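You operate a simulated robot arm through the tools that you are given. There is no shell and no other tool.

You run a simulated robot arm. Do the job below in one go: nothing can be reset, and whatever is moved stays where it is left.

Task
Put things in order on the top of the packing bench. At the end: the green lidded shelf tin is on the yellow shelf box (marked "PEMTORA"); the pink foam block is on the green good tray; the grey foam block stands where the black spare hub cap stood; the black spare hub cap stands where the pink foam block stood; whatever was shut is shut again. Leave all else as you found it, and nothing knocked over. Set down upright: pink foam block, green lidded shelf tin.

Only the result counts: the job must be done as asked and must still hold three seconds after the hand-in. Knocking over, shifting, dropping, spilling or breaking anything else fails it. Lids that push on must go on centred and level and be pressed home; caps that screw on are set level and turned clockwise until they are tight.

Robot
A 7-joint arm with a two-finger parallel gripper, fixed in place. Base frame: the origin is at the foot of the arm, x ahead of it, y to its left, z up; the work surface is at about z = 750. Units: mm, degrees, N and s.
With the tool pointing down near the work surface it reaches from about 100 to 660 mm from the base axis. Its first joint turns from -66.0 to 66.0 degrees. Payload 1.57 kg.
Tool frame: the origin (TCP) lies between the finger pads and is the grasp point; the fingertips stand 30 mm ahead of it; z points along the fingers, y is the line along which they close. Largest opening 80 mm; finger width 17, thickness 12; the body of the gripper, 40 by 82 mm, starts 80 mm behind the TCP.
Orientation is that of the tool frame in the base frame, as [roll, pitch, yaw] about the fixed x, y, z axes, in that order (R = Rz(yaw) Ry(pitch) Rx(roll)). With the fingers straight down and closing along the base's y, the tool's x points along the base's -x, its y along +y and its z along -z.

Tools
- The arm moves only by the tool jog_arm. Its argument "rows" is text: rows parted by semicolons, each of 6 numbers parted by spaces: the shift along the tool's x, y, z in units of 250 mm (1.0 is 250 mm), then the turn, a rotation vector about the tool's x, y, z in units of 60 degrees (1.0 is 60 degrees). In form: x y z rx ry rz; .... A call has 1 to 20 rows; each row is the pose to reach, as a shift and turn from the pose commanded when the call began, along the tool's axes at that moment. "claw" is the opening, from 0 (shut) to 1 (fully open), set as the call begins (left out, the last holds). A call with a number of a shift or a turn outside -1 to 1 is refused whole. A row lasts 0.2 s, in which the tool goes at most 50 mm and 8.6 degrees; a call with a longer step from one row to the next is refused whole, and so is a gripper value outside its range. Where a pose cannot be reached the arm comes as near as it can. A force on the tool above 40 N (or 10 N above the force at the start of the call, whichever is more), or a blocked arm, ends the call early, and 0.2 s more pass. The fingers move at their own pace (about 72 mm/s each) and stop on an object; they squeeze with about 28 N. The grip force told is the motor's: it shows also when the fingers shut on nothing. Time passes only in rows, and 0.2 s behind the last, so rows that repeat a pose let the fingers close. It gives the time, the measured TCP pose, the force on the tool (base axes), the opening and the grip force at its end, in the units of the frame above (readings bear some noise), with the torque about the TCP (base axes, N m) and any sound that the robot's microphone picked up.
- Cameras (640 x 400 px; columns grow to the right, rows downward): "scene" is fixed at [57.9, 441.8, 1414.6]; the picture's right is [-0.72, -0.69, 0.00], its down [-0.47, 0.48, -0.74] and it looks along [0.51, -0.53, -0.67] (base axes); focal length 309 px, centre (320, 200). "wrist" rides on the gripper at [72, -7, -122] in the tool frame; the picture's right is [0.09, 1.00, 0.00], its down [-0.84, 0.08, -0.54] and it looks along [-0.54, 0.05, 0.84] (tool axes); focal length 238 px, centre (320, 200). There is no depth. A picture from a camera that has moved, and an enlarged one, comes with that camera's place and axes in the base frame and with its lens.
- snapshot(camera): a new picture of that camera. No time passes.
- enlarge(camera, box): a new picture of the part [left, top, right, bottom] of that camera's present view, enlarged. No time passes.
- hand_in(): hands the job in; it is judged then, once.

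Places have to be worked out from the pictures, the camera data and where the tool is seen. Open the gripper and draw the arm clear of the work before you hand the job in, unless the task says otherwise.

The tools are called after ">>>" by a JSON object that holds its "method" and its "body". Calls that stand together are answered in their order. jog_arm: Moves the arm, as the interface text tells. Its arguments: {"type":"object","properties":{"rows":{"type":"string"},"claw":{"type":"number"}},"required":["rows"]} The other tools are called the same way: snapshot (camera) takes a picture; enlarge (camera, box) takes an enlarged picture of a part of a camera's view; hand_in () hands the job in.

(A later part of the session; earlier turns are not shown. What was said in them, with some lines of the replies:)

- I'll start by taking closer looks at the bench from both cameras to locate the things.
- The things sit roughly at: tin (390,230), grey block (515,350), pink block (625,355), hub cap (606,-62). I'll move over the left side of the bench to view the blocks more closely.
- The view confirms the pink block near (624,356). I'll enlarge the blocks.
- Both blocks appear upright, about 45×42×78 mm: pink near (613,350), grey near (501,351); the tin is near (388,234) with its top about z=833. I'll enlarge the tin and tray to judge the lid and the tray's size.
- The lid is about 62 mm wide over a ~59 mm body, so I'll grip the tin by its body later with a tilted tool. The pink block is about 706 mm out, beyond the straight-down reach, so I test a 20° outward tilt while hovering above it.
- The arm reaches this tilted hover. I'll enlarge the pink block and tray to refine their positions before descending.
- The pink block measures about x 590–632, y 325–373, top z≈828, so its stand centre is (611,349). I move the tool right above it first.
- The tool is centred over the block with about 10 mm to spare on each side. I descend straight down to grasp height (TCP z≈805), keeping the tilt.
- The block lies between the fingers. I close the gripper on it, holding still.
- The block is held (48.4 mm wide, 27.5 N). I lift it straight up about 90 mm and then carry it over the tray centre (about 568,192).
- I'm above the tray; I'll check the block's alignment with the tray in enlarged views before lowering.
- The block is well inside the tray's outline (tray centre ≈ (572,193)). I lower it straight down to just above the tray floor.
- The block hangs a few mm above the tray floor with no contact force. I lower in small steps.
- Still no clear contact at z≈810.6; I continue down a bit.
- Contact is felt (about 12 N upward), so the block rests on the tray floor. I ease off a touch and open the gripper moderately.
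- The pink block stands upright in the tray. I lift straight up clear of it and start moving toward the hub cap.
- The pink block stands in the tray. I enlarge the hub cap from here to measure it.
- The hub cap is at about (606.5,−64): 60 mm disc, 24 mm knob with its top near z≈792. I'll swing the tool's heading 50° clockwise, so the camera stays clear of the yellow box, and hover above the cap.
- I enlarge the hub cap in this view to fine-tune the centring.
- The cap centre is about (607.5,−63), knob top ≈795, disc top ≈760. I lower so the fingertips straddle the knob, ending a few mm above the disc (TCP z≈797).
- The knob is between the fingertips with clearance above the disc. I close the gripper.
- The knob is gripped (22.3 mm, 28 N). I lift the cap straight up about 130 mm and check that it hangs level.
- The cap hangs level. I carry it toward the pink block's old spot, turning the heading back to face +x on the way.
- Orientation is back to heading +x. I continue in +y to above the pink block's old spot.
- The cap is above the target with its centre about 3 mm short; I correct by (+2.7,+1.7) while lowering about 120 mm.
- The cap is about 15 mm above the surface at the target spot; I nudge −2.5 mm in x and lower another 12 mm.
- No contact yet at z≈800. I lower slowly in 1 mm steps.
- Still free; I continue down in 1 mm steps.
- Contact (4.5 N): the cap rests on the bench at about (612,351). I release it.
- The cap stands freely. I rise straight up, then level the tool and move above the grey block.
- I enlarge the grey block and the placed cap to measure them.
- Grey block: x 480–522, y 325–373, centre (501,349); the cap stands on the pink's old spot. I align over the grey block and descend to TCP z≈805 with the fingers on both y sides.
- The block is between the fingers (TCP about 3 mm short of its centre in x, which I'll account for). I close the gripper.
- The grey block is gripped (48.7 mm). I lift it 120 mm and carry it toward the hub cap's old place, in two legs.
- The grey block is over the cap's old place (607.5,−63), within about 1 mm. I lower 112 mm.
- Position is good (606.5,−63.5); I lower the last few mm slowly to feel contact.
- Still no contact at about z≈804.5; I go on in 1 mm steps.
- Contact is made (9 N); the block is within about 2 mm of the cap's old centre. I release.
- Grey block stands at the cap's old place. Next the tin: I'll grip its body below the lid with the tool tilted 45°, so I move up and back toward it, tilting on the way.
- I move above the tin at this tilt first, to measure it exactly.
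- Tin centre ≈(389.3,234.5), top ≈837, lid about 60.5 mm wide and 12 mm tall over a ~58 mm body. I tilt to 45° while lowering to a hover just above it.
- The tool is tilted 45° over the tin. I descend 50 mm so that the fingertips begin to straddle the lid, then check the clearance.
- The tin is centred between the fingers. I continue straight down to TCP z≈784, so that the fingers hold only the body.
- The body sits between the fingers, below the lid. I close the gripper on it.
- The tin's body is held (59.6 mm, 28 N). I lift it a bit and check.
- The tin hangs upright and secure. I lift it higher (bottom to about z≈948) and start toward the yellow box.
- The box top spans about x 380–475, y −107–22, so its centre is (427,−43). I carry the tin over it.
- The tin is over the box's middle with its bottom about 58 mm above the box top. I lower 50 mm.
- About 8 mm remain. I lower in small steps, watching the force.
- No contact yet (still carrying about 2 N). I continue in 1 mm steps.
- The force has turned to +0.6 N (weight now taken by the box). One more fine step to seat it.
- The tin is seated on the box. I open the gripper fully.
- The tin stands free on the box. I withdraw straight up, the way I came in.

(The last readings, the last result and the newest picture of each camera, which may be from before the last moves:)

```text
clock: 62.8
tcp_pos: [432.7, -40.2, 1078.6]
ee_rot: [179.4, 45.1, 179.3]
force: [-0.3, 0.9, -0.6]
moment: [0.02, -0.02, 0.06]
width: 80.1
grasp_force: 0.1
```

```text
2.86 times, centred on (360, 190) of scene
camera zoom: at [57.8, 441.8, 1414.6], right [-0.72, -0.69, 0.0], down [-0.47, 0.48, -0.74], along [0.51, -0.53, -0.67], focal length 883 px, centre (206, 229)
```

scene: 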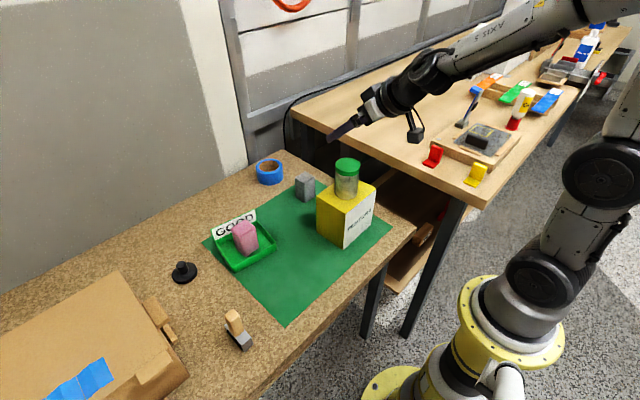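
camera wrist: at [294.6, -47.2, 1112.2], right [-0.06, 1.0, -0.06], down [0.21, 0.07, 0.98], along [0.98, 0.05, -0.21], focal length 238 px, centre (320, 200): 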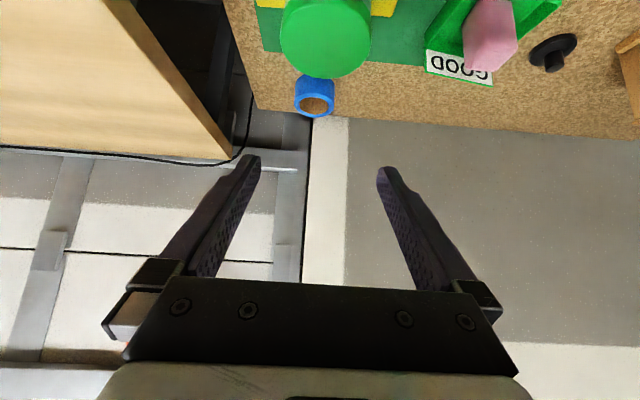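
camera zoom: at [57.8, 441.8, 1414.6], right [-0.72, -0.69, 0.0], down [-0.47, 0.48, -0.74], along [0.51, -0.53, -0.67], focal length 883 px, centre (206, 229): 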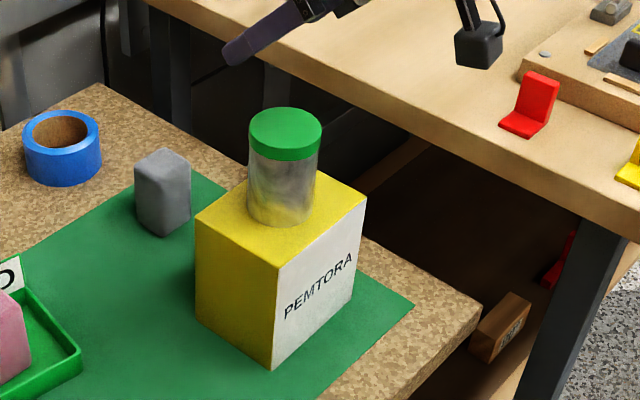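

The tin is upright on the box with its lid on. I draw the arm up and level it near its starting pose, then verify everything.

>>> {"method": "jog_arm", "body": {"rows": "-0.075 0.042 -0.038 0 0 0; -0.15 0.084 -0.076 0 0.125 0; -0.226 0.126 -0.113 0 0.25 0; -0.226 0.168 -0.113 0 0.375 0; -0.226 0.21 -0.113 0 0.5 0; -0.226 0.252 -0.113 0 0.625 0; -0.226 0.252 -0.113 0 0.75 0; -0.226 0.252 -0.113 0 0.75 0"}}

>>> {"method": "snapshot", "body": {"camera": "wrist"}}

>>> {"method": "snapshot", "body": {"camera": "scene"}}

>>> {"method": "enlarge", "body": {"camera": "scene", "box": [150, 200, 310, 360]}}

>>> {"method": "enlarge", "body": {"camera": "wrist", "box": [200, 0, 520, 250]}}

```text
clock: 64.6
tcp_pos: [440.7, 24.9, 1115.2]
ee_rot: [164.3, 2.2, 179.3]
force: [0.4, 0.4, -0.3]
moment: [0.02, 0.02, -0.01]
width: 79.9
grasp_force: 0.1
out of reach, approached as far as the arm can: row 2, 3, 4, 5, 6, 7, 8
```

```text
taken
camera wrist: at [364.0, -14.1, 1228.7], right [-0.09, 0.96, 0.26], down [0.81, -0.08, 0.57], along [0.57, 0.27, -0.77], focal length 238 px, centre (320, 200)
```

wrist: 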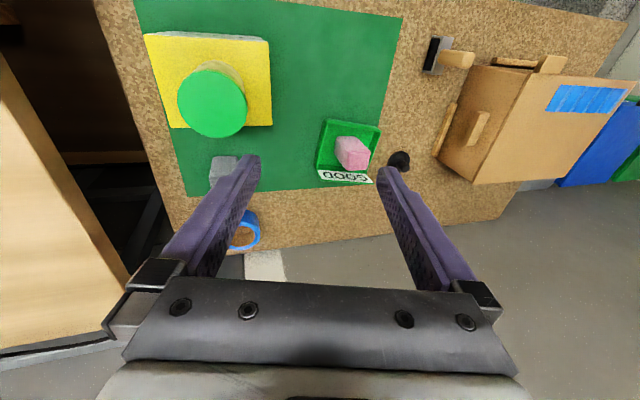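

```text
taken
```

scene: 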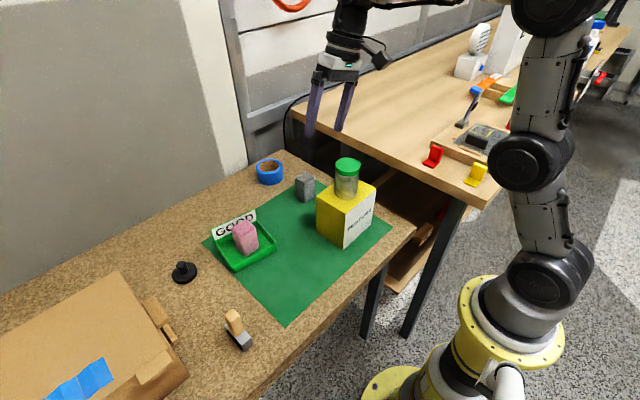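

```text
2.50 times, centred on (230, 280) of scene
camera zoom: at [57.9, 441.8, 1414.6], right [-0.72, -0.69, 0.0], down [-0.47, 0.48, -0.74], along [0.51, -0.53, -0.67], focal length 772 px, centre (545, 0)
```

zoom: 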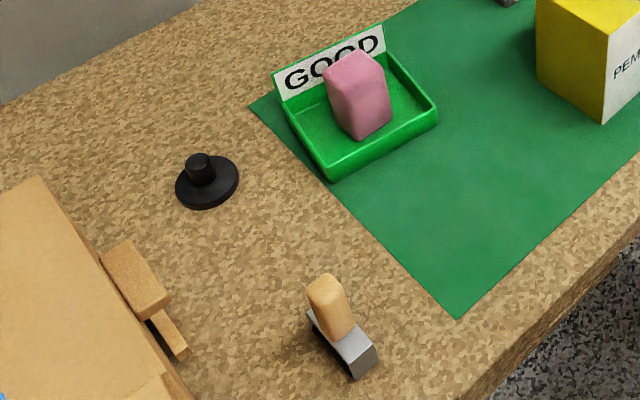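

```text
1.60 times, centred on (360, 125) of wrist
camera zoom: at [364.0, -14.1, 1228.7], right [-0.09, 0.96, 0.26], down [0.81, -0.08, 0.57], along [0.57, 0.27, -0.77], focal length 381 px, centre (256, 320)
```

zoom: 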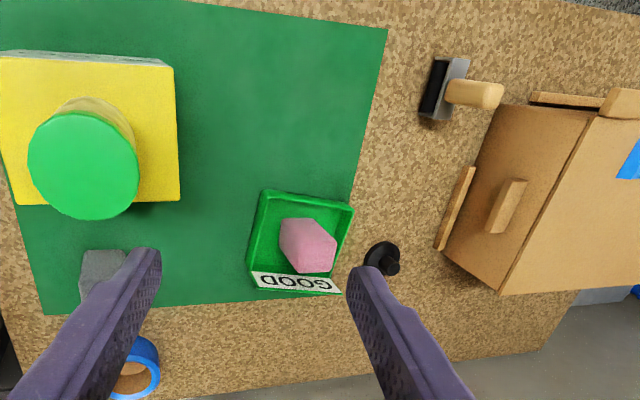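

Everything appears in place. I'll measure the cap's, grey block's and tin's final positions once more in enlarged views.

>>> {"method": "enlarge", "body": {"camera": "scene", "box": [160, 245, 210, 295]}}

>>> {"method": "enlarge", "body": {"camera": "scene", "box": [285, 150, 385, 250]}}

>>> {"method": "enlarge", "body": {"camera": "scene", "box": [200, 200, 290, 280]}}

```text
8.00 times, centred on (185, 270) of scene
camera zoom: at [57.9, 441.8, 1414.6], right [-0.72, -0.69, 0.0], down [-0.47, 0.48, -0.74], along [0.51, -0.53, -0.67], focal length 2471 px, centre (1400, -360)
```

zoom: 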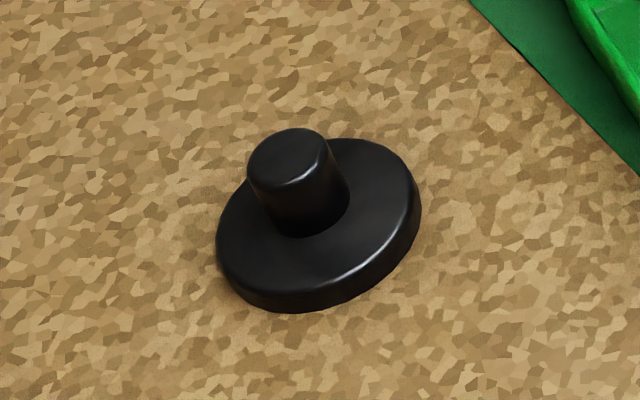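

```text
4.00 times, centred on (335, 200) of scene
camera zoom: at [57.9, 441.8, 1414.6], right [-0.72, -0.69, 0.0], down [-0.47, 0.48, -0.74], along [0.51, -0.53, -0.67], focal length 1236 px, centre (260, 200)
```

zoom: 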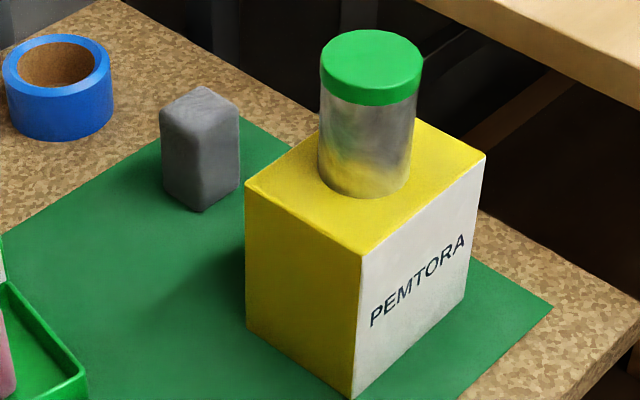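

```text
5.00 times, centred on (245, 240) of scene
camera zoom: at [57.9, 441.8, 1414.6], right [-0.72, -0.69, 0.0], down [-0.47, 0.48, -0.74], along [0.51, -0.53, -0.67], focal length 1544 px, centre (695, 0)
```

zoom: 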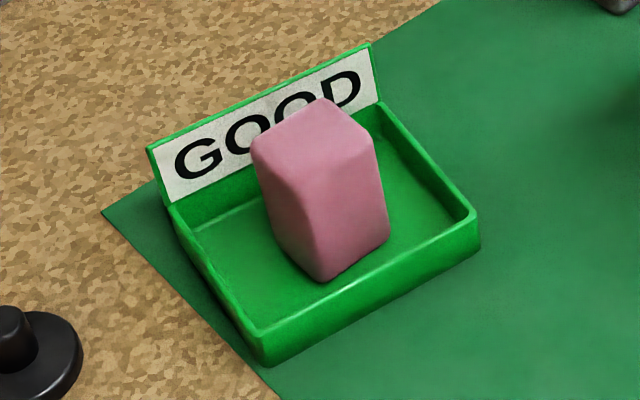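

All four things are where asked: pink block upright in the tray, cap within about 2 mm of the pink's old place, and grey block on the cap's old place. The tin stands upright with its lid shut on the unmoved yellow box; the gripper is open and the arm is clear, so I hand the job in.

>>> {"method": "hand_in", "body": {}}

```text
The job is handed in.
```

The job is done and handed in. The last pictures showed everything in place:

- **Green lidded tin:** it stands upright in the middle of the yellow PEMTORA box. I carried it by its body, so the lid stayed shut.
- **Pink foam block:** it stands upright in the green GOOD tray, clear of the rim.
- **Grey foam block:** it stands where the hub cap stood, within about 2 mm.
- **Black hub cap:** it stands where the pink block stood, within about 2 mm.

The tin's lid never came off, and nothing else needed shutting. The yellow box did not move, and I saw nothing else on the bench shifted or knocked over. The gripper is open and the arm is clear of the work. On the last move, drawing the arm back, it could not reach the exact pose and stopped slightly tilted. That was well above the bench and touched nothing.
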